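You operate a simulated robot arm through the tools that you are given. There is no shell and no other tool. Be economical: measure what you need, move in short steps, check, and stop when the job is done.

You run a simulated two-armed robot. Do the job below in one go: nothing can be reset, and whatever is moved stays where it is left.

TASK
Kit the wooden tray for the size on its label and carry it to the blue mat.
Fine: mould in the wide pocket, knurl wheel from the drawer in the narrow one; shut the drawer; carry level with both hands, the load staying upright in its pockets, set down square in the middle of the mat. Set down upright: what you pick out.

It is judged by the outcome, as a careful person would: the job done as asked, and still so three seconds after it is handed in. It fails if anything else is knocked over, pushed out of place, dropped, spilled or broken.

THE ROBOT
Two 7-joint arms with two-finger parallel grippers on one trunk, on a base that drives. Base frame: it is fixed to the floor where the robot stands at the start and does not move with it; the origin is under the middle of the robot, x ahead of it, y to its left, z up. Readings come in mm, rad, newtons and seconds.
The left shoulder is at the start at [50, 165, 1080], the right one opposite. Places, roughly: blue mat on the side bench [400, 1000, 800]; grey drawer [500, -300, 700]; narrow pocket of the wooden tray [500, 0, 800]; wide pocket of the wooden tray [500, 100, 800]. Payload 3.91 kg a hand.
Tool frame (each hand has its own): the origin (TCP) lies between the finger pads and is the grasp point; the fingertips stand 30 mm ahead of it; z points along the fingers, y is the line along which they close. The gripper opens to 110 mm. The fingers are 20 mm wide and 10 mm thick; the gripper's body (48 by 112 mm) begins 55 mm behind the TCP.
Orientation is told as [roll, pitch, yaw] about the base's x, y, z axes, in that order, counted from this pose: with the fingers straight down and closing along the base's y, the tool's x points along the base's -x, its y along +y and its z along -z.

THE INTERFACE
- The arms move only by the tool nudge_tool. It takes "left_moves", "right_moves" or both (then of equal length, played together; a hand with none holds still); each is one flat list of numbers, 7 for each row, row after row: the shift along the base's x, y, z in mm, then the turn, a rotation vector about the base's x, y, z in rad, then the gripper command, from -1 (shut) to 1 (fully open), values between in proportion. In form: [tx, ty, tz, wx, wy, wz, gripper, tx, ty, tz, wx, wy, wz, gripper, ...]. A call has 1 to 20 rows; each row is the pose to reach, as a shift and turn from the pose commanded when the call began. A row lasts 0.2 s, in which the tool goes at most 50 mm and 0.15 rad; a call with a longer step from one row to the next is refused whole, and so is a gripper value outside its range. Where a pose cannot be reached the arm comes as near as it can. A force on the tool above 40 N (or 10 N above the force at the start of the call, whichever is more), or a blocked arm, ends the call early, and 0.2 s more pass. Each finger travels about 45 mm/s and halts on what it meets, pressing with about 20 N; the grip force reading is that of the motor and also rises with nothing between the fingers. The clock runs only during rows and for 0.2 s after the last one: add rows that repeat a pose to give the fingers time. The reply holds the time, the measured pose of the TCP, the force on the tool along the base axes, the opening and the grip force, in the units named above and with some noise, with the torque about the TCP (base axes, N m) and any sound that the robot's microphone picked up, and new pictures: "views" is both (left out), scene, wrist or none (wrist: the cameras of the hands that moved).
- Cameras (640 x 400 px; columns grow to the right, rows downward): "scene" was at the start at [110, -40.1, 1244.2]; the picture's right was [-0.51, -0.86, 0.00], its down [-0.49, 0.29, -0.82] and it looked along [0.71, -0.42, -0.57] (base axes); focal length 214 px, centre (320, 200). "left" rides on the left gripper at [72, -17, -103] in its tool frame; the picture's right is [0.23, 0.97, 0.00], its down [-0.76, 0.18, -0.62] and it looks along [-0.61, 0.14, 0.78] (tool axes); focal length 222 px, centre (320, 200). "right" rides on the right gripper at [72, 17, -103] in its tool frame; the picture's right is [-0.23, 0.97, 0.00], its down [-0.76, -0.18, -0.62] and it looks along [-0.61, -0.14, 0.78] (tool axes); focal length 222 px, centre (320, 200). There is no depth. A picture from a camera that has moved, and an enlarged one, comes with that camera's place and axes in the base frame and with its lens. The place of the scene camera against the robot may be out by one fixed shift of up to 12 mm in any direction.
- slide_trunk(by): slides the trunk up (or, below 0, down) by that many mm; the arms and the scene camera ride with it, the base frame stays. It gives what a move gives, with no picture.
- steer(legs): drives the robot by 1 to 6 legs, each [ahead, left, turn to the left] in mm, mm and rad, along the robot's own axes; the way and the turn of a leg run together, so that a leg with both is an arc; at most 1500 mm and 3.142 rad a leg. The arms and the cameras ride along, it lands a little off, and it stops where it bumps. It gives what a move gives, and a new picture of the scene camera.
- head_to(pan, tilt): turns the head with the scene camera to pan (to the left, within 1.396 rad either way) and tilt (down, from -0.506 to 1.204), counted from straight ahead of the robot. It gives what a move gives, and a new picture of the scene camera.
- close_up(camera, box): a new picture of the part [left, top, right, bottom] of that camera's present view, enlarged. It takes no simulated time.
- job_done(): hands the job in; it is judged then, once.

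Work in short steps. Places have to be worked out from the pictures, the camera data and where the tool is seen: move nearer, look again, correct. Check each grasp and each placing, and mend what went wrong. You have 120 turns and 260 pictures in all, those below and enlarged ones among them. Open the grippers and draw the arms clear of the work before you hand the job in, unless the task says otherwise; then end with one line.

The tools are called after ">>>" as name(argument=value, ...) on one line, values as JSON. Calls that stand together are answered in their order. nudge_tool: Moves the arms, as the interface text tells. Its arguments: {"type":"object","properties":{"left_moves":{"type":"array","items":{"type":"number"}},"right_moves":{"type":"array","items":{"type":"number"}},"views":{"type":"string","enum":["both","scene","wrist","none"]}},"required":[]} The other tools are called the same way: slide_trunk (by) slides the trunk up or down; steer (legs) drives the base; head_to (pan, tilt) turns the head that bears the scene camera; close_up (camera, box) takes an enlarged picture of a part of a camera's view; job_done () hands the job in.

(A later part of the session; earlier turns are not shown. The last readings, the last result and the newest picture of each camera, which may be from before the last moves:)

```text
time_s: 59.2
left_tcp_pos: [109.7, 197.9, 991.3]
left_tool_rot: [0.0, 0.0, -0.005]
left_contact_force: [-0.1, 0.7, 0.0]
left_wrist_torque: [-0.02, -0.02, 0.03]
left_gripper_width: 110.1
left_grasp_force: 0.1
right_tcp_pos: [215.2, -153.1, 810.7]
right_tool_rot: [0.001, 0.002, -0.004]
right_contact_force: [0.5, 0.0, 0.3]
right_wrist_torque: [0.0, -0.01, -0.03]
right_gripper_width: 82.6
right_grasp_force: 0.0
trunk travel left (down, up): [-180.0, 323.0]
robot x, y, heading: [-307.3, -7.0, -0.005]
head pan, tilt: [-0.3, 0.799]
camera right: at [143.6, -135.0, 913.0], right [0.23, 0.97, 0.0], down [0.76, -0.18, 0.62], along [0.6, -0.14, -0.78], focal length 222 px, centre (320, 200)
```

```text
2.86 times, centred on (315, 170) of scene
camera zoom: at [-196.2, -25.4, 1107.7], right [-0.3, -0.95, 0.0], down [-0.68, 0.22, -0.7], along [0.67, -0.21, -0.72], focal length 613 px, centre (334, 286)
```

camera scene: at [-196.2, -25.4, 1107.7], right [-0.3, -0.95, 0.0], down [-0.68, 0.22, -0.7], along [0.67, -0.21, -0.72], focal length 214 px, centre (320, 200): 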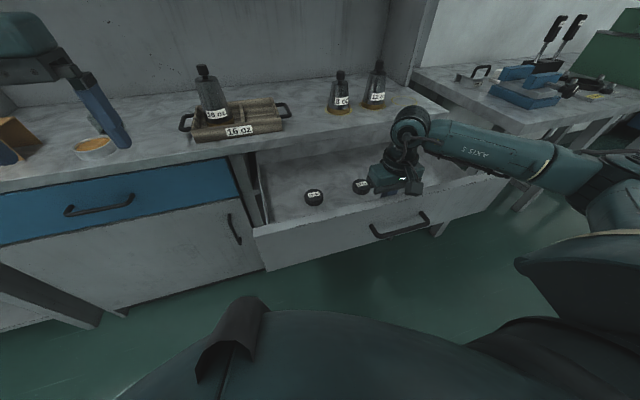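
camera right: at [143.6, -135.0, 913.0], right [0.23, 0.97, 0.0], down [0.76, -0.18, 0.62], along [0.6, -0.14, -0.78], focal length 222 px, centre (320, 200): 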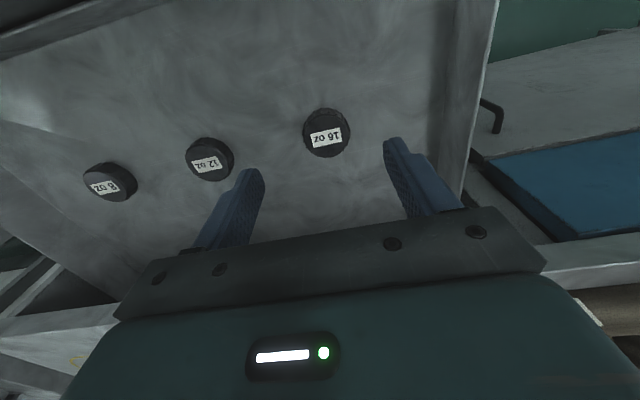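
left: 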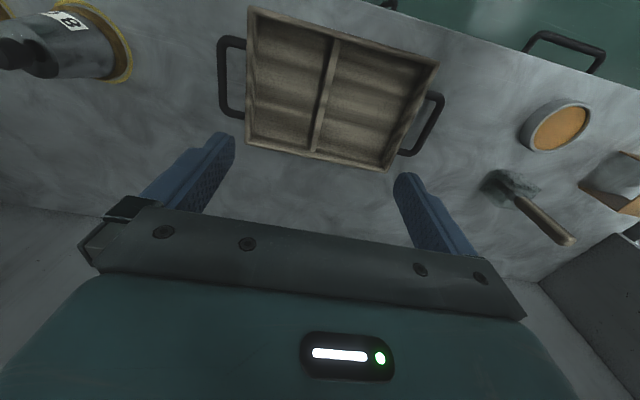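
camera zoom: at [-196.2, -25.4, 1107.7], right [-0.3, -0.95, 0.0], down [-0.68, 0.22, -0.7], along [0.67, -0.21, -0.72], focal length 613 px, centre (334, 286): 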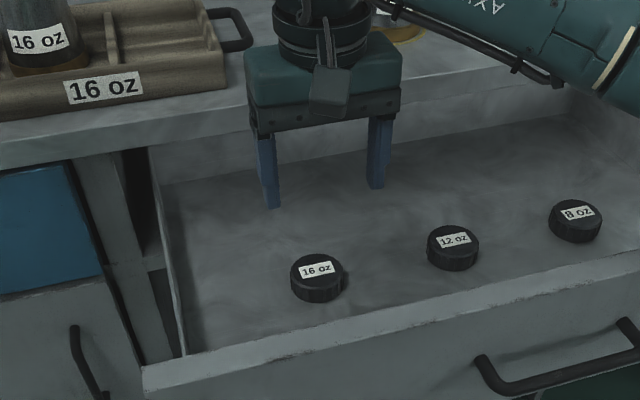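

Wheel at about (247, -151), some 55 mm wide. I align and descend partway, then recheck.

>>> nudge_tool(right_moves=[15, 1, -35, 0, 0, 0, 0.5, 30, 2, -70, 0, 0, 0, 0.5], views="wrist")

>>> close_up(camera="right", box=[200, 60, 440, 220])

>>> close_up(camera="scene", box=[230, 100, 400, 240])

```text
time_s: 59.8
left_tcp_pos: [109.3, 197.3, 991.2]
left_tool_rot: [-0.003, 0.0, -0.004]
left_contact_force: [-0.6, 0.0, 0.0]
left_wrist_torque: [-0.02, -0.01, 0.0]
left_gripper_width: 110.1
left_grasp_force: 0.0
right_tcp_pos: [246.5, -150.5, 739.5]
right_tool_rot: [0.001, 0.002, -0.001]
right_contact_force: [-0.4, 0.3, -0.3]
right_wrist_torque: [0.03, 0.01, -0.01]
right_gripper_width: 82.4
right_grasp_force: 0.1
trunk travel left (down, up): [-180.0, 323.0]
robot x, y, heading: [-306.9, -6.2, -0.007]
head pan, tilt: [-0.3, 0.799]
camera right: at [173.7, -132.9, 842.3], right [0.23, 0.97, 0.0], down [0.76, -0.18, 0.62], along [0.6, -0.14, -0.78], focal length 222 px, centre (320, 200)
```

right: 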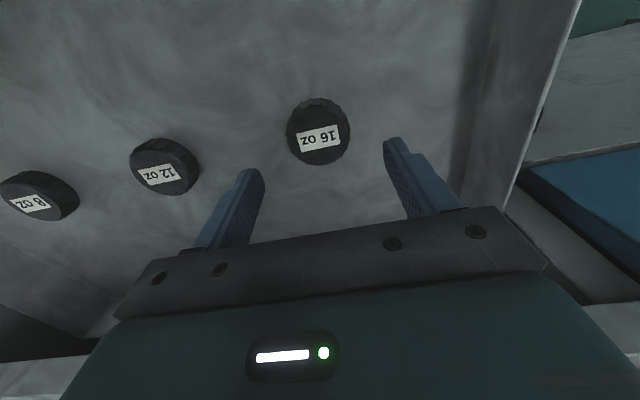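

```text
2.50 times, centred on (320, 140) of right
camera zoom: at [173.7, -132.9, 842.3], right [0.23, 0.97, 0.0], down [0.76, -0.18, 0.62], along [0.6, -0.14, -0.78], focal length 555 px, centre (320, 350)
```

zoom: 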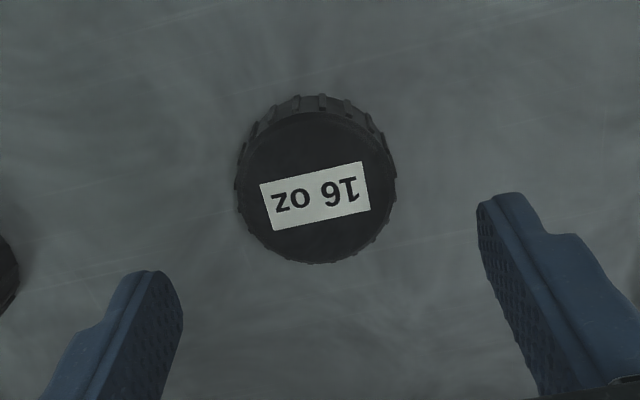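

```text
2.86 times, centred on (315, 170) of scene
camera zoom: at [-196.1, -25.4, 1107.7], right [-0.3, -0.95, 0.0], down [-0.68, 0.22, -0.7], along [0.66, -0.21, -0.72], focal length 613 px, centre (334, 286)
```

zoom: 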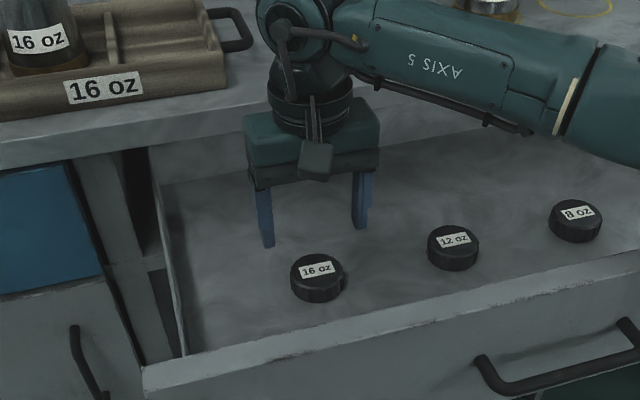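

Wheel centre about (244, -151), top z ≈ 660. I descend so the tips reach just above the drawer floor and look.

>>> nudge_tool(right_moves=[-2, 0, -25, 0, 0, 0, 0.5, -2, 0, -50, 0, 0, 0, 0.5, -2, 0, -63, 0, 0, 0, 0.5], views="wrist")

>>> close_up(camera="scene", box=[230, 100, 400, 240])

```text
time_s: 60.6
left_tcp_pos: [109.2, 197.6, 990.9]
left_tool_rot: [0.001, -0.001, -0.004]
left_contact_force: [-0.8, -0.1, -0.5]
left_wrist_torque: [0.03, -0.02, 0.04]
left_gripper_width: 109.9
left_grasp_force: 0.0
right_tcp_pos: [245.8, -150.9, 676.4]
right_tool_rot: [0.001, 0.004, -0.003]
right_contact_force: [-0.7, -0.7, -0.4]
right_wrist_torque: [0.01, -0.01, 0.02]
right_gripper_width: 82.5
right_grasp_force: 0.1
trunk travel left (down, up): [-180.0, 323.0]
robot x, y, heading: [-307.3, -5.1, -0.004]
head pan, tilt: [-0.3, 0.799]
camera right: at [171.8, -133.2, 780.1], right [0.23, 0.97, 0.0], down [0.76, -0.18, 0.62], along [0.6, -0.14, -0.78], focal length 222 px, centre (320, 200)
```

right: 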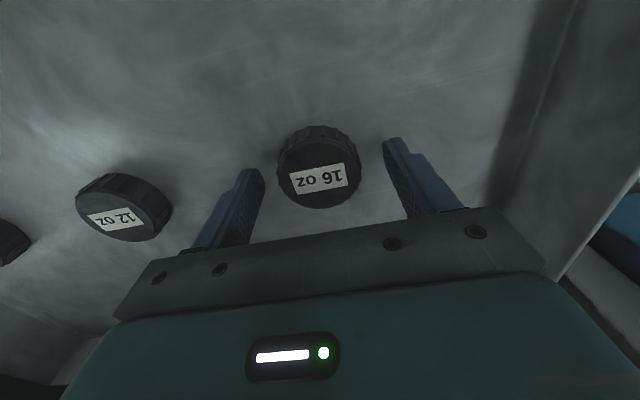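

```text
2.86 times, centred on (315, 170) of scene
camera zoom: at [-196.1, -25.4, 1107.7], right [-0.3, -0.95, 0.0], down [-0.68, 0.22, -0.7], along [0.67, -0.21, -0.72], focal length 613 px, centre (334, 286)
```

zoom: 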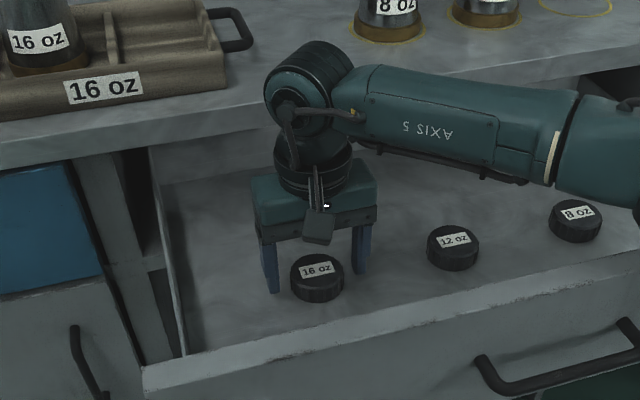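

Refined: wheel top z≈652 at (247, -151), centred between the fingers. I lower 9 mm and close.

>>> nudge_tool(right_moves=[1, 0, -5, 0, 0, 0, 0.5, 1, 0, -9, 0, 0, 0, 0.5], views="none")

>>> nudge_tool(right_moves=[0, 0, 0, 0, 0, 0, 0.2, 0, 0, 0, 0, 0, 0, -0.2, 0, 0, 0, 0, 0, 0, -1, 0, 0, 0, 0, 0, 0, -1, 0, 0, 0, 0, 0, 0, -1], views="wrist")

```text
time_s: 61.2
left_tcp_pos: [109.2, 197.8, 990.7]
left_tool_rot: [0.001, 0.001, -0.003]
left_contact_force: [0.2, 0.6, -0.6]
left_wrist_torque: [0.0, -0.01, 0.0]
left_gripper_width: 109.9
left_grasp_force: 0.1
right_tcp_pos: [244.9, -149.7, 670.1]
right_tool_rot: [0.002, 0.002, -0.003]
right_contact_force: [0.3, -0.6, -0.4]
right_wrist_torque: [0.0, 0.04, 0.03]
right_gripper_width: 82.4
right_grasp_force: 0.0
trunk travel left (down, up): [-180.0, 323.0]
robot x, y, heading: [-306.9, -6.4, -0.008]
head pan, tilt: [-0.3, 0.799]
```

```text
time_s: 62.4
left_tcp_pos: [108.6, 196.7, 991.7]
left_tool_rot: [0.001, 0.0, -0.003]
left_contact_force: [0.0, 0.1, -0.9]
left_wrist_torque: [-0.01, 0.03, 0.01]
left_gripper_width: 110.2
left_grasp_force: 0.0
right_tcp_pos: [244.1, -150.7, 669.0]
right_tool_rot: [-0.001, 0.002, -0.004]
right_contact_force: [0.5, -0.6, 0.9]
right_wrist_torque: [-0.11, 0.0, 0.03]
right_gripper_width: 55.8
right_grasp_force: 19.5
trunk travel left (down, up): [-180.0, 323.0]
robot x, y, heading: [-310.8, -3.2, -0.004]
head pan, tilt: [-0.3, 0.799]
camera right: at [172.4, -133.0, 771.2], right [0.23, 0.97, 0.0], down [0.76, -0.18, 0.62], along [0.6, -0.14, -0.78], focal length 222 px, centre (320, 200)
```

right: 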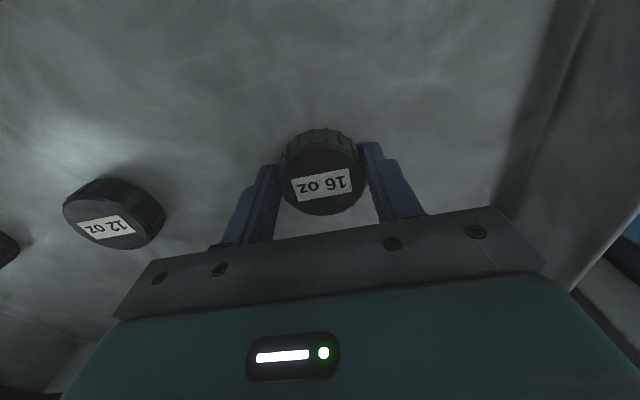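

The wheel is gripped (55.8 mm). I lift and check.

>>> nudge_tool(right_moves=[0, 0, 15, 0, 0, 0, -1, 0, 0, 45, 0, 0, 0, -1, 0, 0, 85, 0, 0, 0, -1, 0, 0, 125, 0, 0, 0, -1, 0, 0, 165, 0, 0, 0, -1, 0, 0, 205, 0, 0, 0, -1], views="both")

```text
time_s: 63.8
left_tcp_pos: [109.2, 197.3, 990.6]
left_tool_rot: [-0.001, -0.001, -0.004]
left_contact_force: [0.4, -0.5, 0.7]
left_wrist_torque: [0.0, 0.03, 0.01]
left_gripper_width: 109.8
left_grasp_force: 0.1
right_tcp_pos: [244.7, -152.4, 875.2]
right_tool_rot: [0.0, 0.004, -0.002]
right_contact_force: [-0.7, -0.8, -3.7]
right_wrist_torque: [-0.01, 0.02, -0.01]
right_gripper_width: 55.3
right_grasp_force: 20.2
trunk travel left (down, up): [-180.0, 323.0]
robot x, y, heading: [-306.2, -5.6, -0.01]
head pan, tilt: [-0.3, 0.799]
camera scene: at [-196.1, -25.3, 1107.7], right [-0.3, -0.95, 0.0], down [-0.68, 0.22, -0.7], along [0.67, -0.21, -0.72], focal length 214 px, centre (320, 200)
camera right: at [171.7, -133.9, 976.6], right [0.23, 0.97, 0.0], down [0.76, -0.18, 0.62], along [0.6, -0.14, -0.78], focal length 222 px, centre (320, 200)
```

scene: 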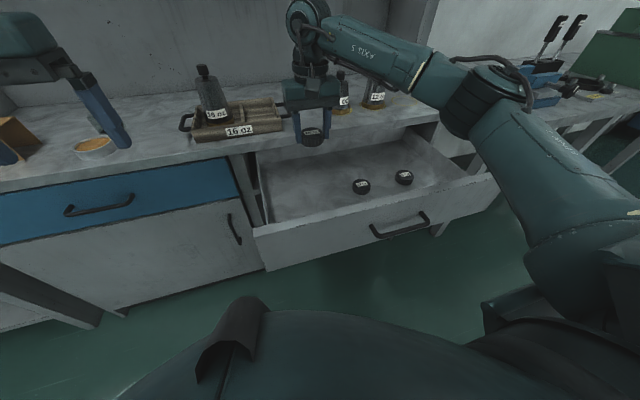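
right: 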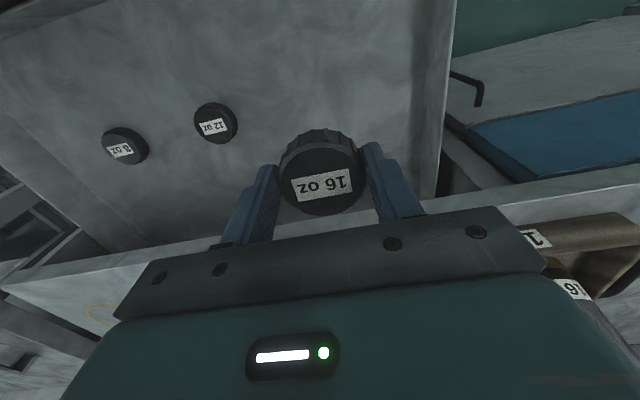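

Lifted securely. To reach the tray past the open drawer, I shift the hand right, then drive left and forward.

>>> nudge_tool(right_moves=[0, -40, 10, 0, 0, 0, -1, 0, -80, 20, 0, 0, 0, -1, 0, -120, 30, 0, 0, 0, -1], views="none")

>>> steer(legs=[[0, 226, 0], [110, 0, 0]])

```text
time_s: 64.6
left_tcp_pos: [109.5, 197.9, 990.2]
left_tool_rot: [-0.001, 0.0, -0.005]
left_contact_force: [0.2, -0.3, 0.1]
left_wrist_torque: [-0.02, -0.01, -0.02]
left_gripper_width: 110.1
left_grasp_force: 0.0
right_tcp_pos: [245.9, -272.3, 904.3]
right_tool_rot: [0.0, 0.002, -0.004]
right_contact_force: [0.5, 0.2, -4.2]
right_wrist_torque: [-0.03, 0.04, 0.02]
right_gripper_width: 55.2
right_grasp_force: 20.1
trunk travel left (down, up): [-180.0, 323.0]
robot x, y, heading: [-309.1, -4.3, -0.003]
head pan, tilt: [-0.3, 0.799]
```

```text
time_s: 67.1
left_tcp_pos: [219.0, 423.6, 990.7]
left_tool_rot: [0.0, 0.001, -0.004]
left_contact_force: [-1.0, -0.3, 0.1]
left_wrist_torque: [-0.01, 0.01, -0.02]
left_gripper_width: 110.2
left_grasp_force: 0.1
right_tcp_pos: [356.7, -46.0, 903.4]
right_tool_rot: [0.002, 0.002, -0.004]
right_contact_force: [-0.5, 0.1, -3.4]
right_wrist_torque: [-0.01, 0.03, -0.01]
right_gripper_width: 55.2
right_grasp_force: 20.1
trunk travel left (down, up): [-180.0, 323.0]
robot x, y, heading: [-199.2, 217.7, -0.008]
head pan, tilt: [-0.3, 0.799]
camera scene: at [-86.3, 199.3, 1107.6], right [-0.3, -0.95, 0.0], down [-0.68, 0.21, -0.7], along [0.66, -0.21, -0.72], focal length 214 px, centre (320, 200)
```

scene: 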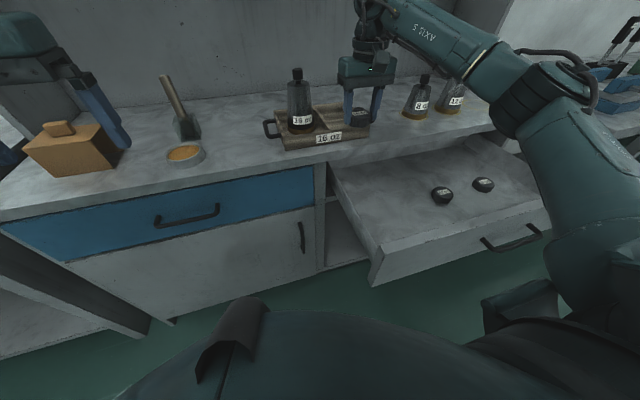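

Clear of the drawer; I go forward another 90 mm.

>>> steer(legs=[[95, 0, 0]])

>>> nudge_tool(right_moves=[0, 0, 0, 0, 0, 0, -1], views="wrist")

>>> close_up(camera="scene", box=[240, 60, 420, 200])

```text
time_s: 68.2
left_tcp_pos: [313.0, 422.7, 990.3]
left_tool_rot: [0.001, -0.001, -0.004]
left_contact_force: [-0.2, 0.3, 0.4]
left_wrist_torque: [-0.02, 0.03, -0.01]
left_gripper_width: 110.2
left_grasp_force: 0.0
right_tcp_pos: [449.7, -45.8, 903.4]
right_tool_rot: [0.002, 0.004, -0.001]
right_contact_force: [0.5, -0.4, -3.7]
right_wrist_torque: [-0.01, 0.02, 0.0]
right_gripper_width: 55.3
right_grasp_force: 19.9
trunk travel left (down, up): [-180.0, 323.0]
robot x, y, heading: [-103.2, 217.7, -0.003]
head pan, tilt: [-0.3, 0.799]
camera scene: at [8.8, 198.9, 1107.6], right [-0.3, -0.95, 0.0], down [-0.68, 0.21, -0.7], along [0.66, -0.21, -0.72], focal length 214 px, centre (320, 200)
```

scene: 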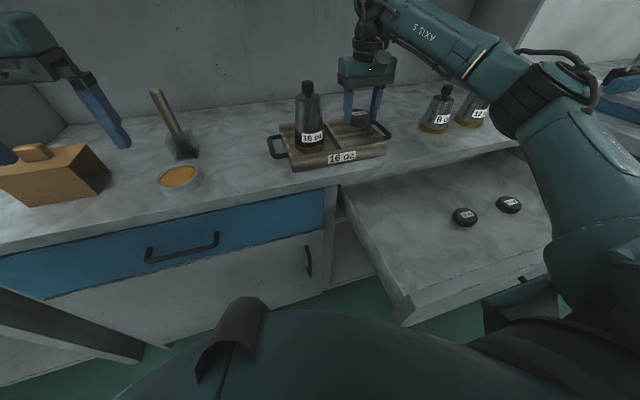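

```text
time_s: 68.6
left_tcp_pos: [313.7, 421.6, 991.1]
left_tool_rot: [0.0, 0.0, -0.004]
left_contact_force: [-0.3, 0.6, 0.5]
left_wrist_torque: [0.03, 0.02, -0.03]
left_gripper_width: 110.1
left_grasp_force: 0.1
right_tcp_pos: [449.2, -46.6, 903.3]
right_tool_rot: [0.001, 0.004, -0.001]
right_contact_force: [0.9, -0.2, -3.2]
right_wrist_torque: [0.01, 0.0, 0.03]
right_gripper_width: 55.3
right_grasp_force: 20.0
trunk travel left (down, up): [-180.0, 323.0]
robot x, y, heading: [-104.9, 221.0, -0.001]
head pan, tilt: [-0.3, 0.799]
camera right: at [377.8, -28.9, 1005.4], right [0.23, 0.97, 0.0], down [0.76, -0.18, 0.62], along [0.6, -0.14, -0.78], focal length 222 px, centre (320, 200)
```

right: 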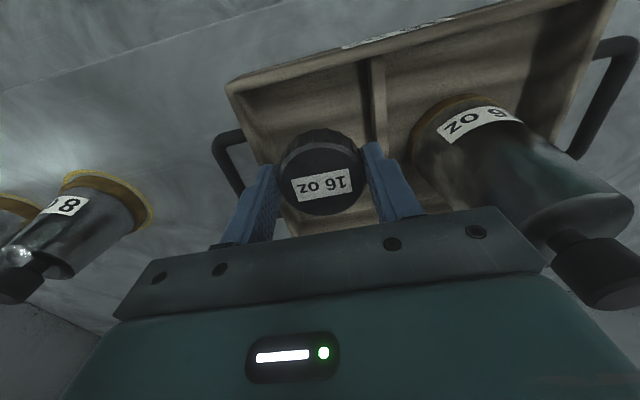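

```text
2.86 times, centred on (330, 130) of scene
camera zoom: at [8.5, 199.0, 1107.7], right [-0.3, -0.95, 0.0], down [-0.68, 0.21, -0.7], along [0.67, -0.21, -0.72], focal length 613 px, centre (291, 400)
```

zoom: 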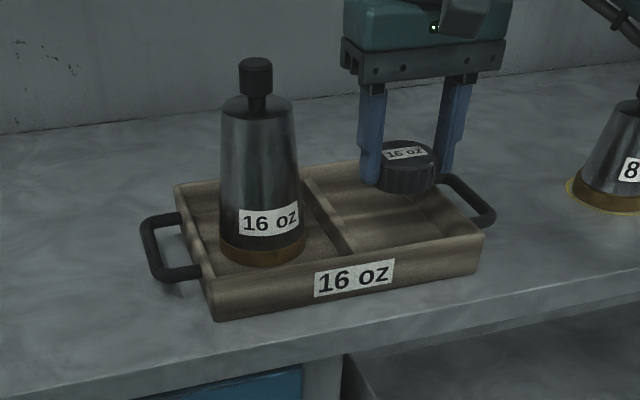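

Narrow pocket centre is about (484, -48). I move over it and lower to just above the rim.

>>> nudge_tool(right_moves=[18, -1, -10, 0, 0, 0, -1, 35, -2, -20, 0, 0, 0, -1, 35, -2, -45, 0, 0, 0, -1], views="wrist")

>>> close_up(camera="scene", box=[240, 60, 420, 200])

```text
time_s: 69.4
left_tcp_pos: [313.8, 422.0, 990.5]
left_tool_rot: [-0.001, 0.0, -0.003]
left_contact_force: [-0.3, -0.3, 0.1]
left_wrist_torque: [-0.03, 0.01, 0.0]
left_gripper_width: 110.1
left_grasp_force: 0.0
right_tcp_pos: [485.0, -48.4, 858.1]
right_tool_rot: [0.002, 0.003, -0.002]
right_contact_force: [-0.3, -0.5, -2.6]
right_wrist_torque: [0.0, 0.04, -0.01]
right_gripper_width: 54.9
right_grasp_force: 20.1
trunk travel left (down, up): [-180.0, 323.0]
robot x, y, heading: [-101.1, 219.6, -0.002]
head pan, tilt: [-0.3, 0.799]
camera right: at [413.0, -31.2, 959.9], right [0.23, 0.97, 0.0], down [0.76, -0.18, 0.62], along [0.6, -0.14, -0.78], focal length 222 px, centre (320, 200)
```

right: 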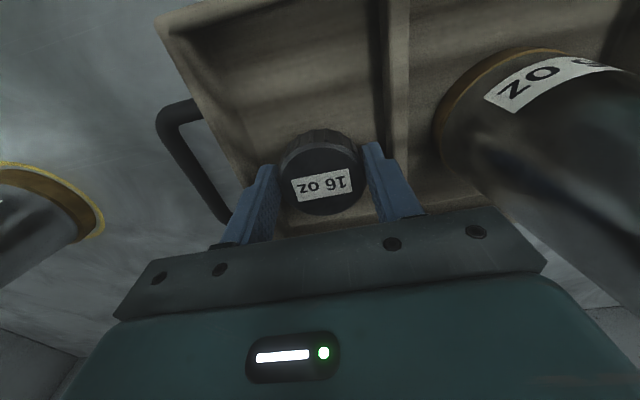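

```text
2.86 times, centred on (330, 130) of scene
camera zoom: at [8.6, 198.9, 1107.7], right [-0.3, -0.95, 0.0], down [-0.68, 0.21, -0.7], along [0.66, -0.21, -0.72], focal length 613 px, centre (291, 400)
```

zoom: 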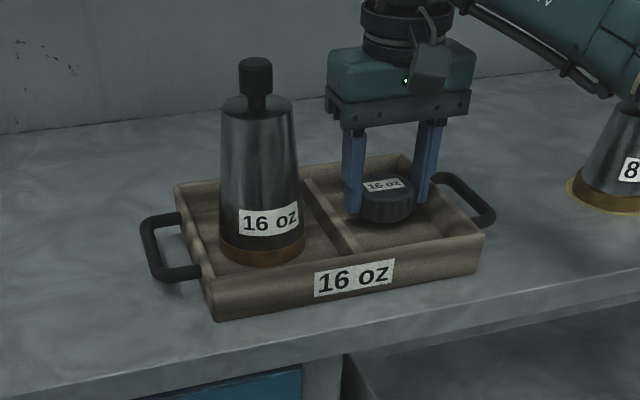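

Well centred. I lower into the pocket, then feel for the floor.

>>> nudge_tool(right_moves=[0, 0, -10, 0, 0, 0, -1, 0, 0, -20, 0, 0, 0, -1, 0, 0, -26, 0, 0, 0, -1], views="none")

>>> nudge_tool(right_moves=[0, 0, -2, 0, 0, 0, -1, 0, 0, -4, 0, 0, 0, -1], views="none")

```text
time_s: 70.2
left_tcp_pos: [311.8, 422.5, 992.9]
left_tool_rot: [-0.003, -0.001, -0.007]
left_contact_force: [-0.1, -0.7, -0.1]
left_wrist_torque: [0.01, 0.0, 0.02]
left_gripper_width: 110.1
left_grasp_force: 0.0
right_tcp_pos: [485.3, -47.3, 838.3]
right_tool_rot: [0.002, -0.006, -0.003]
right_contact_force: [2.8, -2.6, 25.0]
right_wrist_torque: [-0.56, 0.21, 0.07]
right_gripper_width: 55.4
right_grasp_force: 20.3
trunk travel left (down, up): [-180.0, 323.0]
robot x, y, heading: [-106.2, 218.2, -0.006]
head pan, tilt: [-0.3, 0.799]
```

```text
time_s: 70.8
left_tcp_pos: [311.3, 420.8, 991.5]
left_tool_rot: [0.0, -0.002, -0.007]
left_contact_force: [0.0, -0.4, -0.3]
left_wrist_torque: [0.01, -0.02, -0.01]
left_gripper_width: 109.8
left_grasp_force: 0.1
right_tcp_pos: [484.5, -48.0, 838.0]
right_tool_rot: [0.004, -0.013, -0.003]
right_contact_force: [-6.9, -0.3, 13.5]
right_wrist_torque: [-0.47, 0.39, -0.22]
right_gripper_width: 55.5
right_grasp_force: 19.9
trunk travel left (down, up): [-180.0, 323.0]
robot x, y, heading: [-104.5, 219.2, -0.007]
head pan, tilt: [-0.3, 0.799]
stopped in row 2 (right hand): the force on the tool passed its limit (the readings are from after the stop); the commanded pose is now the measured one
```

Contact at z=838. I check it rests on the floor rather than a wall.

>>> nudge_tool(right_moves=[0, 0, 1, 0, 0.008, 0, -1], views="wrist")

>>> close_up(camera="scene", box=[240, 60, 420, 200])

```text
time_s: 71.2
left_tcp_pos: [311.5, 423.7, 992.3]
left_tool_rot: [-0.002, -0.003, -0.005]
left_contact_force: [0.2, 0.0, 0.6]
left_wrist_torque: [0.0, -0.02, 0.03]
left_gripper_width: 110.0
left_grasp_force: 0.1
right_tcp_pos: [485.7, -48.2, 837.5]
right_tool_rot: [0.002, -0.005, -0.001]
right_contact_force: [-4.7, 1.8, 14.1]
right_wrist_torque: [-0.39, 0.13, -0.15]
right_gripper_width: 55.0
right_grasp_force: 19.8
trunk travel left (down, up): [-180.0, 323.0]
robot x, y, heading: [-104.6, 221.0, -0.004]
head pan, tilt: [-0.3, 0.799]
camera right: at [412.4, -30.6, 939.8], right [0.23, 0.97, 0.0], down [0.76, -0.18, 0.63], along [0.61, -0.14, -0.78], focal length 222 px, centre (320, 200)
```

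right: 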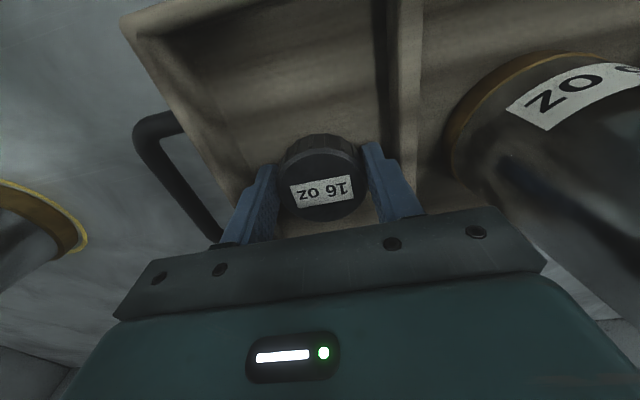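

```text
2.86 times, centred on (330, 130) of scene
camera zoom: at [6.8, 199.7, 1107.9], right [-0.3, -0.95, 0.0], down [-0.68, 0.21, -0.7], along [0.67, -0.21, -0.72], focal length 613 px, centre (291, 400)
```

zoom: 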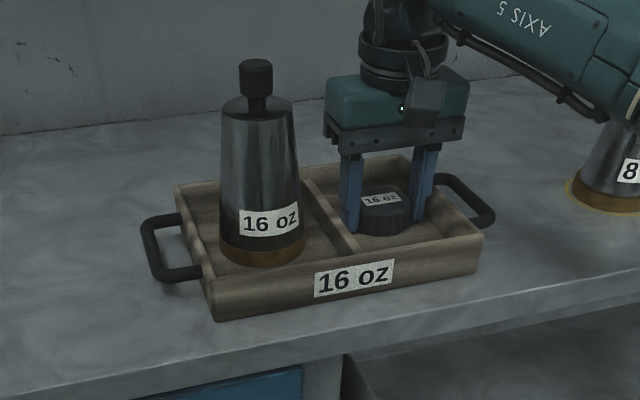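

The wheel sits on the pocket floor. I open slightly (staying within the pocket walls) and rise.

>>> nudge_tool(right_moves=[0, 0, 1, 0, 0, 0, 0.05, 0, 0, 1, 0, 0, 0, 0.13, 0, 0, 1, 0, 0, 0, 0.13, 0, 0, 20, 0, 0, 0, 0.13, 0, 0, 50, 0, 0, 0, 0.13, 0, 0, 95, 0, 0, 0, 0.13], views="wrist")

>>> close_up(camera="scene", box=[240, 60, 420, 200])

```text
time_s: 72.6
left_tcp_pos: [312.4, 423.0, 991.7]
left_tool_rot: [0.0, 0.0, -0.003]
left_contact_force: [0.4, -0.4, -0.8]
left_wrist_torque: [0.02, -0.01, 0.02]
left_gripper_width: 110.2
left_grasp_force: 0.2
right_tcp_pos: [486.7, -48.6, 931.2]
right_tool_rot: [0.002, 0.001, -0.003]
right_contact_force: [0.2, -0.1, -0.7]
right_wrist_torque: [0.02, -0.01, 0.0]
right_gripper_width: 62.2
right_grasp_force: 0.1
trunk travel left (down, up): [-180.0, 323.0]
robot x, y, heading: [-103.9, 216.4, -0.008]
head pan, tilt: [-0.3, 0.799]
camera right: at [413.6, -30.7, 1033.8], right [0.23, 0.97, 0.0], down [0.76, -0.18, 0.62], along [0.61, -0.14, -0.78], focal length 222 px, centre (320, 200)
```

right: 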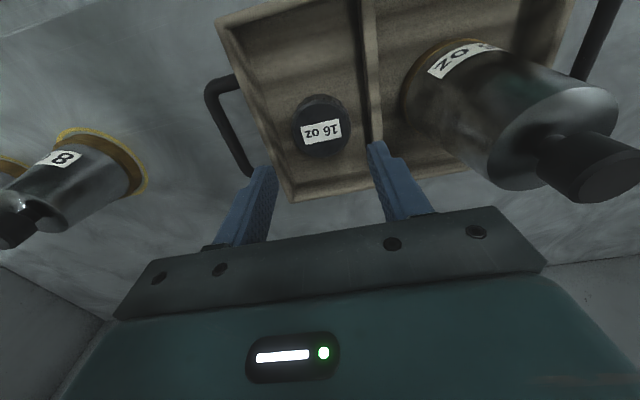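

```text
2.86 times, centred on (330, 130) of scene
camera zoom: at [8.2, 199.1, 1107.7], right [-0.3, -0.95, 0.0], down [-0.68, 0.21, -0.7], along [0.67, -0.21, -0.72], focal length 613 px, centre (291, 400)
```

zoom: 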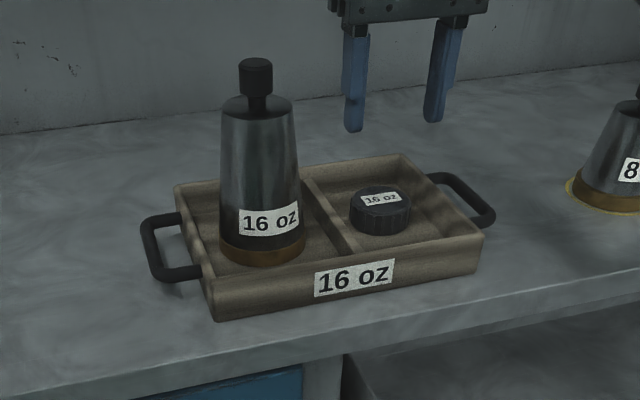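

Kitted correctly: mould and wheel both 16 oz, upright. Now I back off and line up in front of the drawer to shut it by pushing its handle.

>>> steer(legs=[[-330, 0, 0], [0, -345, 0]])

>>> nudge_tool(right_moves=[-40, 20, 0, 0, 0, 0, -0.3, -80, 40, 0, 0, 0, 0, -1, -110, 65, -20, 0, 0, 0, -1, -120, 85, -50, 0, 0, 0, -1], views="wrist")

```text
time_s: 76.6
left_tcp_pos: [-19.9, 78.5, 991.5]
left_tool_rot: [0.001, -0.001, -0.002]
left_contact_force: [-0.6, 0.7, -0.3]
left_wrist_torque: [-0.03, -0.01, 0.0]
left_gripper_width: 110.2
left_grasp_force: 0.0
right_tcp_pos: [152.9, -391.8, 931.0]
right_tool_rot: [0.003, -0.001, -0.001]
right_contact_force: [-0.1, 0.1, 0.4]
right_wrist_torque: [-0.02, 0.0, 0.0]
right_gripper_width: 62.0
right_grasp_force: 0.0
trunk travel left (down, up): [-180.0, 323.0]
robot x, y, heading: [-439.5, -125.2, -0.005]
head pan, tilt: [-0.3, 0.799]
camera scene: at [-325.5, -144.6, 1107.7], right [-0.3, -0.95, 0.0], down [-0.68, 0.21, -0.7], along [0.67, -0.21, -0.72], focal length 214 px, centre (320, 200)
```

scene: 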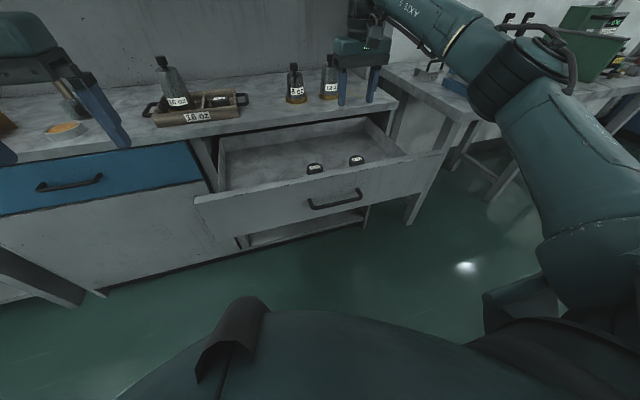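

```text
time_s: 77.6
left_tcp_pos: [-20.3, 78.1, 990.5]
left_tool_rot: [-0.001, 0.001, -0.004]
left_contact_force: [-0.3, -0.5, -0.5]
left_wrist_torque: [-0.03, 0.03, 0.0]
left_gripper_width: 109.8
left_grasp_force: 0.1
right_tcp_pos: [33.7, -306.5, 880.2]
right_tool_rot: [0.002, -0.002, -0.003]
right_contact_force: [-0.5, 0.7, -0.6]
right_wrist_torque: [0.0, 0.01, 0.03]
right_gripper_width: 0.2
right_grasp_force: 19.9
trunk travel left (down, up): [-180.0, 323.0]
robot x, y, heading: [-438.2, -124.5, -0.0]
head pan, tilt: [-0.3, 0.799]
camera right: at [-39.7, -288.5, 982.6], right [0.23, 0.97, 0.0], down [0.76, -0.18, 0.62], along [0.61, -0.14, -0.78], focal length 222 px, centre (320, 200)
```

right: 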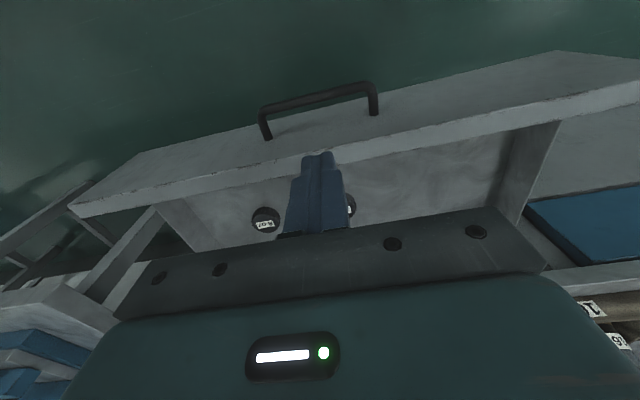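

The handle bar is at x ≈ 29. I bring the closed fingers in front of it (x ≈ -12) and down to its height.

>>> nudge_tool(right_moves=[-25, -2, 0, 0, 0, 0, -1, -46, -2, -30, 0, 0, 0, -1, -46, -2, -75, 0, 0, 0, -1, -46, -2, -120, 0, 0, 0, -1, -46, -2, -160, 0, 0, 0, -1, -46, -2, -177, 0, 0, 0, -1], views="both")

```text
time_s: 79.0
left_tcp_pos: [-19.4, 78.3, 991.3]
left_tool_rot: [0.001, 0.0, -0.003]
left_contact_force: [0.6, -0.3, 0.4]
left_wrist_torque: [0.0, 0.01, -0.01]
left_gripper_width: 110.1
left_grasp_force: 0.1
right_tcp_pos: [-13.0, -309.0, 704.0]
right_tool_rot: [0.003, -0.002, 0.0]
right_contact_force: [0.2, 0.2, 0.4]
right_wrist_torque: [0.01, 0.02, -0.03]
right_gripper_width: 0.1
right_grasp_force: 19.5
trunk travel left (down, up): [-180.0, 323.0]
robot x, y, heading: [-438.2, -127.1, -0.003]
head pan, tilt: [-0.3, 0.799]
camera scene: at [-325.5, -144.5, 1107.7], right [-0.3, -0.95, 0.0], down [-0.68, 0.21, -0.7], along [0.67, -0.21, -0.72], focal length 214 px, centre (320, 200)
camera right: at [-85.7, -291.7, 805.7], right [0.23, 0.97, 0.0], down [0.76, -0.18, 0.62], along [0.61, -0.14, -0.78], focal length 222 px, centre (320, 200)
```

scene: 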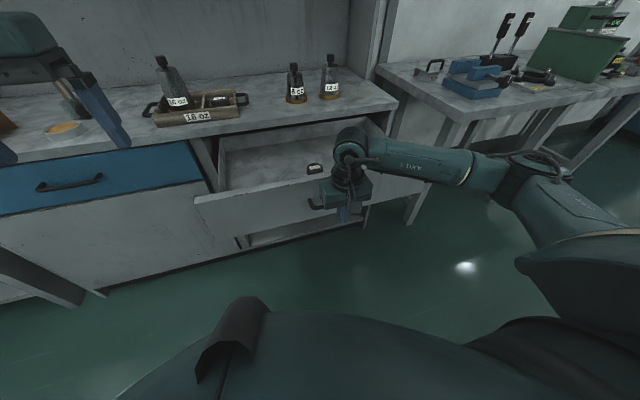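
right: 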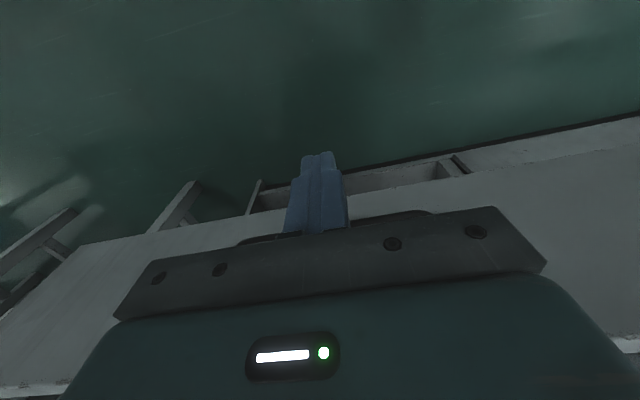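

The fingers are ahead of the bar. I drive forward to push the drawer most of the way in.

>>> steer(legs=[[120, 0, 0], [120, 0, 0]])

```text
time_s: 81.1
left_tcp_pos: [220.6, 77.7, 991.0]
left_tool_rot: [0.0, -0.001, -0.003]
left_contact_force: [0.8, 0.1, 0.5]
left_wrist_torque: [0.0, 0.0, -0.01]
left_gripper_width: 110.0
left_grasp_force: 0.1
right_tcp_pos: [227.5, -308.9, 705.2]
right_tool_rot: [0.004, -0.002, -0.002]
right_contact_force: [0.6, 0.8, -0.2]
right_wrist_torque: [0.04, 0.02, -0.02]
right_gripper_width: 0.0
right_grasp_force: 20.4
trunk travel left (down, up): [-180.0, 323.0]
robot x, y, heading: [-198.6, -127.6, -0.0]
head pan, tilt: [-0.3, 0.799]
camera scene: at [-85.1, -145.2, 1107.7], right [-0.3, -0.95, 0.0], down [-0.68, 0.21, -0.7], along [0.67, -0.21, -0.72], focal length 214 px, centre (320, 200)
```

scene: 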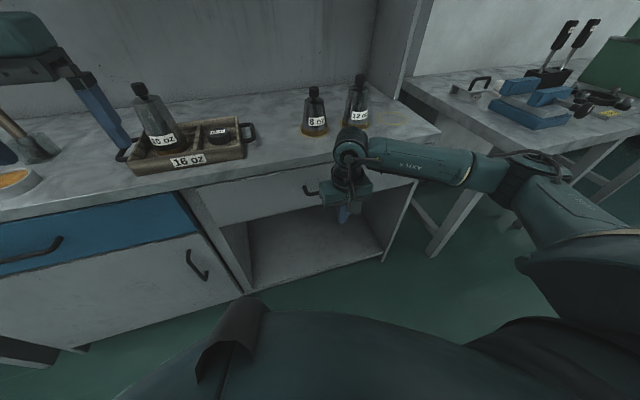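

>>> close_up(camera="scene", box=[180, 110, 440, 280])

>>> nudge_tool(right_moves=[15, 0, 0, 0, 0, 0, -1, 30, 0, 0, 0, 0, 0, -1, 45, 0, 0, 0, 0, 0, -1], views="wrist")

```text
2.35 times, centred on (310, 195) of scene
camera zoom: at [-85.1, -145.2, 1107.7], right [-0.3, -0.95, 0.0], down [-0.68, 0.21, -0.7], along [0.67, -0.21, -0.72], focal length 505 px, centre (344, 212)
```

zoom: 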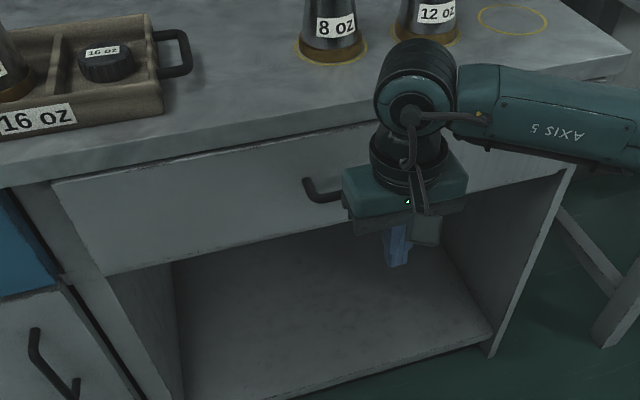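

```text
time_s: 81.9
left_tcp_pos: [219.8, 77.6, 990.8]
left_tool_rot: [0.0, 0.0, -0.004]
left_contact_force: [0.0, 0.5, 0.1]
left_wrist_torque: [0.02, -0.02, -0.03]
left_gripper_width: 110.1
left_grasp_force: 0.0
right_tcp_pos: [273.0, -309.2, 704.3]
right_tool_rot: [0.003, 0.0, 0.0]
right_contact_force: [0.5, -0.4, 0.1]
right_wrist_torque: [0.02, -0.02, 0.02]
right_gripper_width: 0.0
right_grasp_force: 19.7
trunk travel left (down, up): [-180.0, 323.0]
robot x, y, heading: [-196.5, -125.4, -0.007]
head pan, tilt: [-0.3, 0.799]
camera right: at [199.7, -291.6, 806.4], right [0.23, 0.97, 0.0], down [0.76, -0.18, 0.62], along [0.61, -0.14, -0.78], focal length 222 px, centre (320, 200)
```

right: 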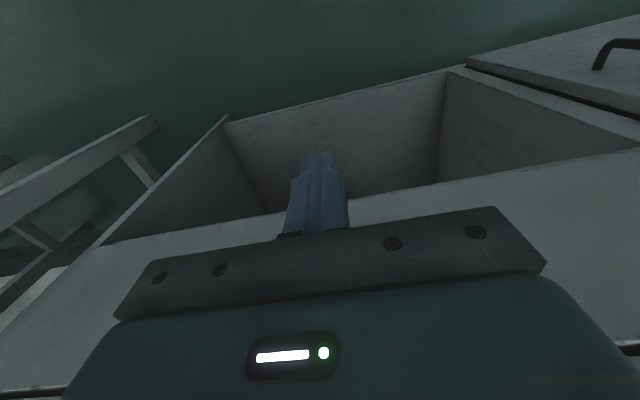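

The drawer has slid ahead of the fingers, nearly shut. I push on gently until contact.

>>> nudge_tool(right_moves=[10, 0, 0, 0, 0, 0, -1, 20, 0, 0, 0, 0, 0, -1, 28, 0, 0, 0, 0, 0, -1, 34, 0, 0, 0, 0, 0, -1, 38, 0, 0, 0, 0, 0, -1, 42, 0, 0, 0, 0, 0, -1], views="wrist")

```text
time_s: 83.3
left_tcp_pos: [218.2, 76.4, 990.8]
left_tool_rot: [-0.002, -0.002, -0.006]
left_contact_force: [0.0, 0.1, 0.5]
left_wrist_torque: [-0.02, 0.02, 0.01]
left_gripper_width: 109.7
left_grasp_force: 0.1
right_tcp_pos: [306.4, -309.3, 704.5]
right_tool_rot: [0.0, 0.015, 0.002]
right_contact_force: [-11.9, -1.9, 10.2]
right_wrist_torque: [0.0, -0.08, 0.12]
right_gripper_width: 0.0
right_grasp_force: 20.5
trunk travel left (down, up): [-180.0, 323.0]
robot x, y, heading: [-198.4, -126.8, -0.003]
head pan, tilt: [-0.3, 0.799]
stopped in row 6 (right hand): the force on the tool passed its limit (the readings are from after the stop); the commanded pose is now the measured one
camera right: at [235.5, -292.4, 807.6], right [0.22, 0.97, 0.0], down [0.77, -0.18, 0.61], along [0.6, -0.14, -0.79], focal length 222 px, centre (320, 200)
```

right: 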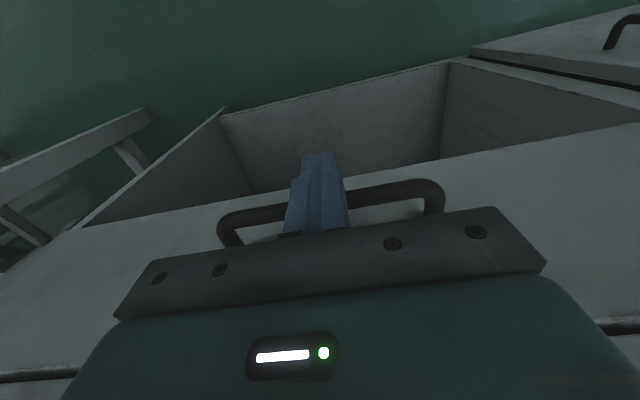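

Firm stop at the closed position. I back off, rise, and verify the drawer and tray.

>>> nudge_tool(right_moves=[-20, 0, 0, 0, -0.014, 0, -1, -50, 0, 10, 0, -0.014, 0, -0.5, -70, 0, 55, 0, -0.014, 0, 0, -75, 0, 100, 0, -0.014, 0, 0, -80, 0, 150, 0, -0.014, 0, 0, -80, 0, 200, 0, -0.014, 0, 0], views="wrist")

>>> close_up(camera="scene", box=[100, 70, 440, 290])

```text
refused: row 5 steps farther than a row can; nothing moved
```

```text
1.82 times, centred on (270, 180) of scene
camera zoom: at [-87.4, -145.4, 1108.1], right [-0.3, -0.95, 0.0], down [-0.68, 0.21, -0.7], along [0.67, -0.21, -0.72], focal length 390 px, centre (411, 236)
```

zoom: 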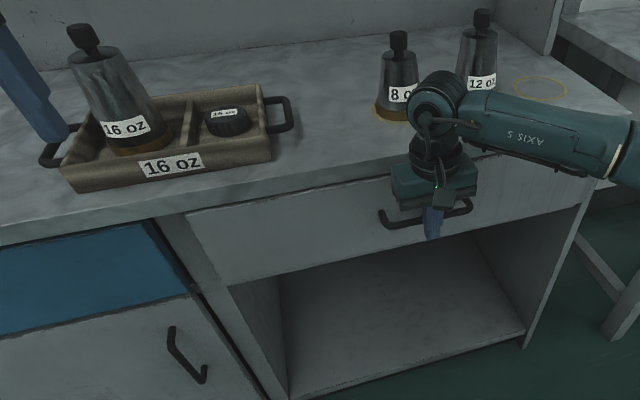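

One row was too long; I repeat with shorter steps.

>>> nudge_tool(right_moves=[-20, 0, 0, 0, -0.014, 0, -1, -50, 0, 10, 0, -0.014, 0, -0.5, -70, 0, 50, 0, -0.014, 0, 0, -75, 0, 90, 0, -0.014, 0, 0, -80, 0, 135, 0, -0.014, 0, 0, -80, 0, 180, 0, -0.014, 0, 0, -80, 0, 225, 0, -0.014, 0, 0], views="both")

```text
time_s: 84.9
left_tcp_pos: [219.1, 76.8, 991.9]
left_tool_rot: [-0.001, -0.002, -0.003]
left_contact_force: [-0.1, -0.2, -0.6]
left_wrist_torque: [0.01, -0.04, -0.01]
left_gripper_width: 110.1
left_grasp_force: 0.1
right_tcp_pos: [228.7, -309.1, 928.4]
right_tool_rot: [0.001, 0.003, 0.002]
right_contact_force: [-0.6, 1.1, -0.4]
right_wrist_torque: [-0.01, -0.02, -0.01]
right_gripper_width: 55.2
right_grasp_force: 0.0
trunk travel left (down, up): [-180.0, 323.0]
robot x, y, heading: [-198.6, -127.4, 0.002]
head pan, tilt: [-0.3, 0.799]
camera scene: at [-86.0, -145.3, 1107.7], right [-0.3, -0.95, 0.0], down [-0.68, 0.21, -0.7], along [0.67, -0.21, -0.72], focal length 214 px, centre (320, 200)
camera right: at [155.0, -292.9, 1030.2], right [0.23, 0.97, 0.0], down [0.76, -0.18, 0.62], along [0.61, -0.14, -0.78], focal length 222 px, centre (320, 200)
```

scene: 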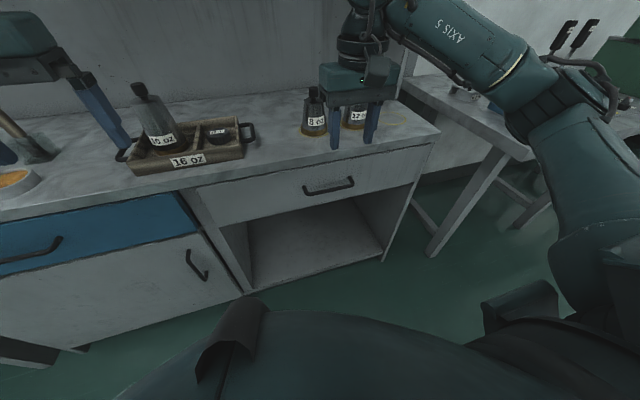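
right: 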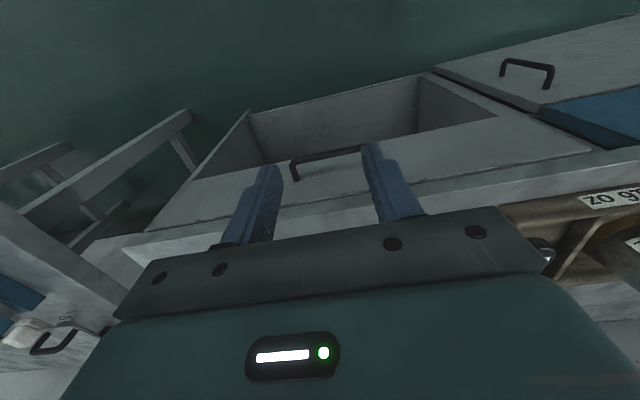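

The drawer is shut. I now drive to stand squarely before the tray: left first, then forward.

>>> steer(legs=[[0, 145, 0], [190, 0, 0]])

>>> head_to(pan=0.0, tilt=0.75)

>>> nudge_tool(left_moves=[0, 0, 0, 0, 0, 0, 0], right_moves=[0, 0, 0, 0, 0, 0, 0], views="wrist")

```text
time_s: 87.4
left_tcp_pos: [410.2, 222.3, 990.7]
left_tool_rot: [0.0, -0.002, -0.003]
left_contact_force: [0.0, -1.1, -0.5]
left_wrist_torque: [0.01, 0.01, -0.01]
left_gripper_width: 109.9
left_grasp_force: 0.1
right_tcp_pos: [419.2, -164.4, 928.3]
right_tool_rot: [0.001, 0.004, 0.004]
right_contact_force: [0.7, -0.1, -0.2]
right_wrist_torque: [-0.01, -0.01, 0.03]
right_gripper_width: 54.9
right_grasp_force: 0.2
trunk travel left (down, up): [-180.0, 323.0]
robot x, y, heading: [-7.4, 18.9, -0.004]
head pan, tilt: [-0.3, 0.799]
camera scene: at [105.5, -0.4, 1107.7], right [-0.3, -0.95, 0.0], down [-0.68, 0.21, -0.7], along [0.67, -0.21, -0.72], focal length 214 px, centre (320, 200)
```

scene: 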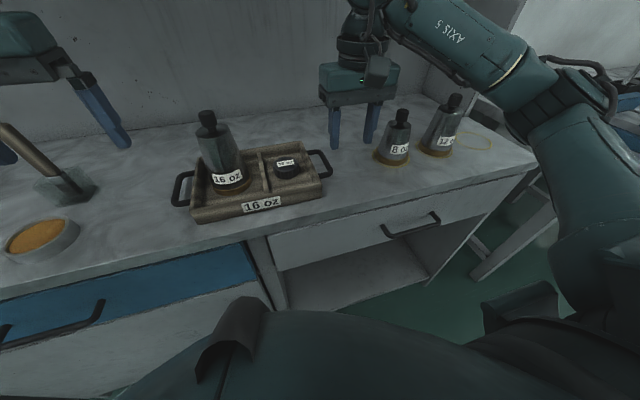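

```text
time_s: 88.2
left_tcp_pos: [410.3, 222.1, 992.0]
left_tool_rot: [0.0, 0.0, -0.004]
left_contact_force: [-0.1, 0.0, 0.1]
left_wrist_torque: [-0.04, -0.01, 0.0]
left_gripper_width: 110.0
left_grasp_force: 0.0
right_tcp_pos: [419.3, -164.9, 927.5]
right_tool_rot: [0.0, 0.002, 0.003]
right_contact_force: [0.3, -0.1, -0.2]
right_wrist_torque: [0.02, -0.04, -0.01]
right_gripper_width: 54.9
right_grasp_force: 0.1
trunk travel left (down, up): [-180.0, 323.0]
robot x, y, heading: [-7.1, 17.0, -0.005]
head pan, tilt: [0.0, 0.75]
camera scene: at [111.2, 23.4, 1111.7], right [0.0, -1.0, 0.0], down [-0.68, 0.0, -0.73], along [0.73, 0.0, -0.68], focal length 214 px, centre (320, 200)
```

scene: 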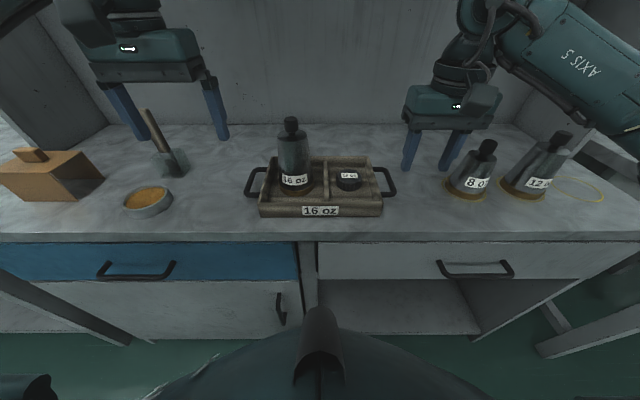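

```text
time_s: 88.6
left_tcp_pos: [411.0, 222.8, 992.0]
left_tool_rot: [0.0, 0.0, -0.004]
left_contact_force: [-0.5, -0.1, 0.0]
left_wrist_torque: [0.02, -0.03, 0.01]
left_gripper_width: 75.3
left_grasp_force: 0.0
right_tcp_pos: [420.9, -165.4, 927.8]
right_tool_rot: [0.001, 0.001, 0.004]
right_contact_force: [-0.3, 0.2, -0.6]
right_wrist_torque: [0.03, 0.01, 0.02]
right_gripper_width: 55.1
right_grasp_force: 0.1
trunk travel left (down, up): [-180.0, 323.0]
robot x, y, heading: [-5.4, 21.1, -0.004]
head pan, tilt: [0.0, 0.75]
camera right: at [346.6, -147.5, 1029.8], right [0.22, 0.97, 0.0], down [0.76, -0.17, 0.62], along [0.61, -0.14, -0.78], focal length 222 px, centre (320, 200)
camera left: at [338.0, 206.8, 1094.9], right [-0.22, 0.97, 0.0], down [0.76, 0.18, 0.62], along [0.61, 0.14, -0.78], focal length 222 px, centre (320, 200)
```

right: 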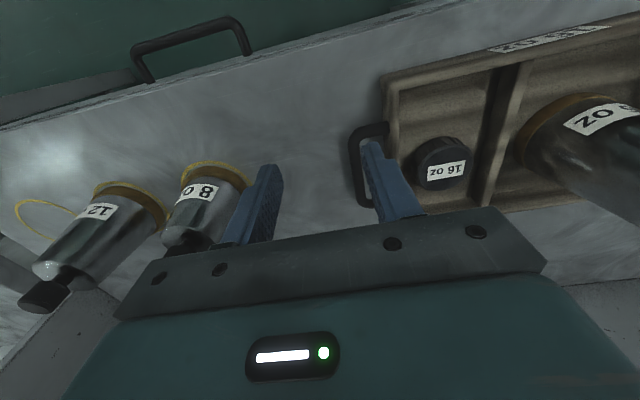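
left: 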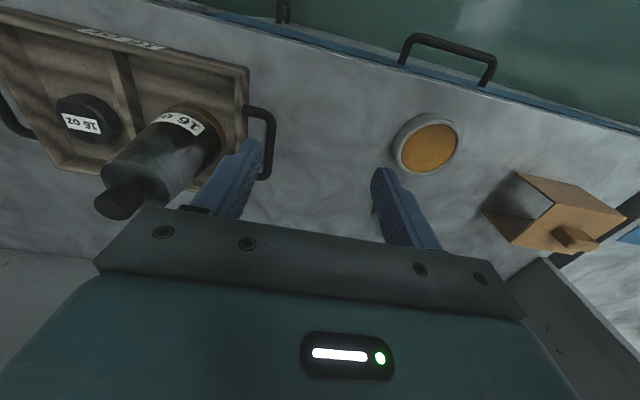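

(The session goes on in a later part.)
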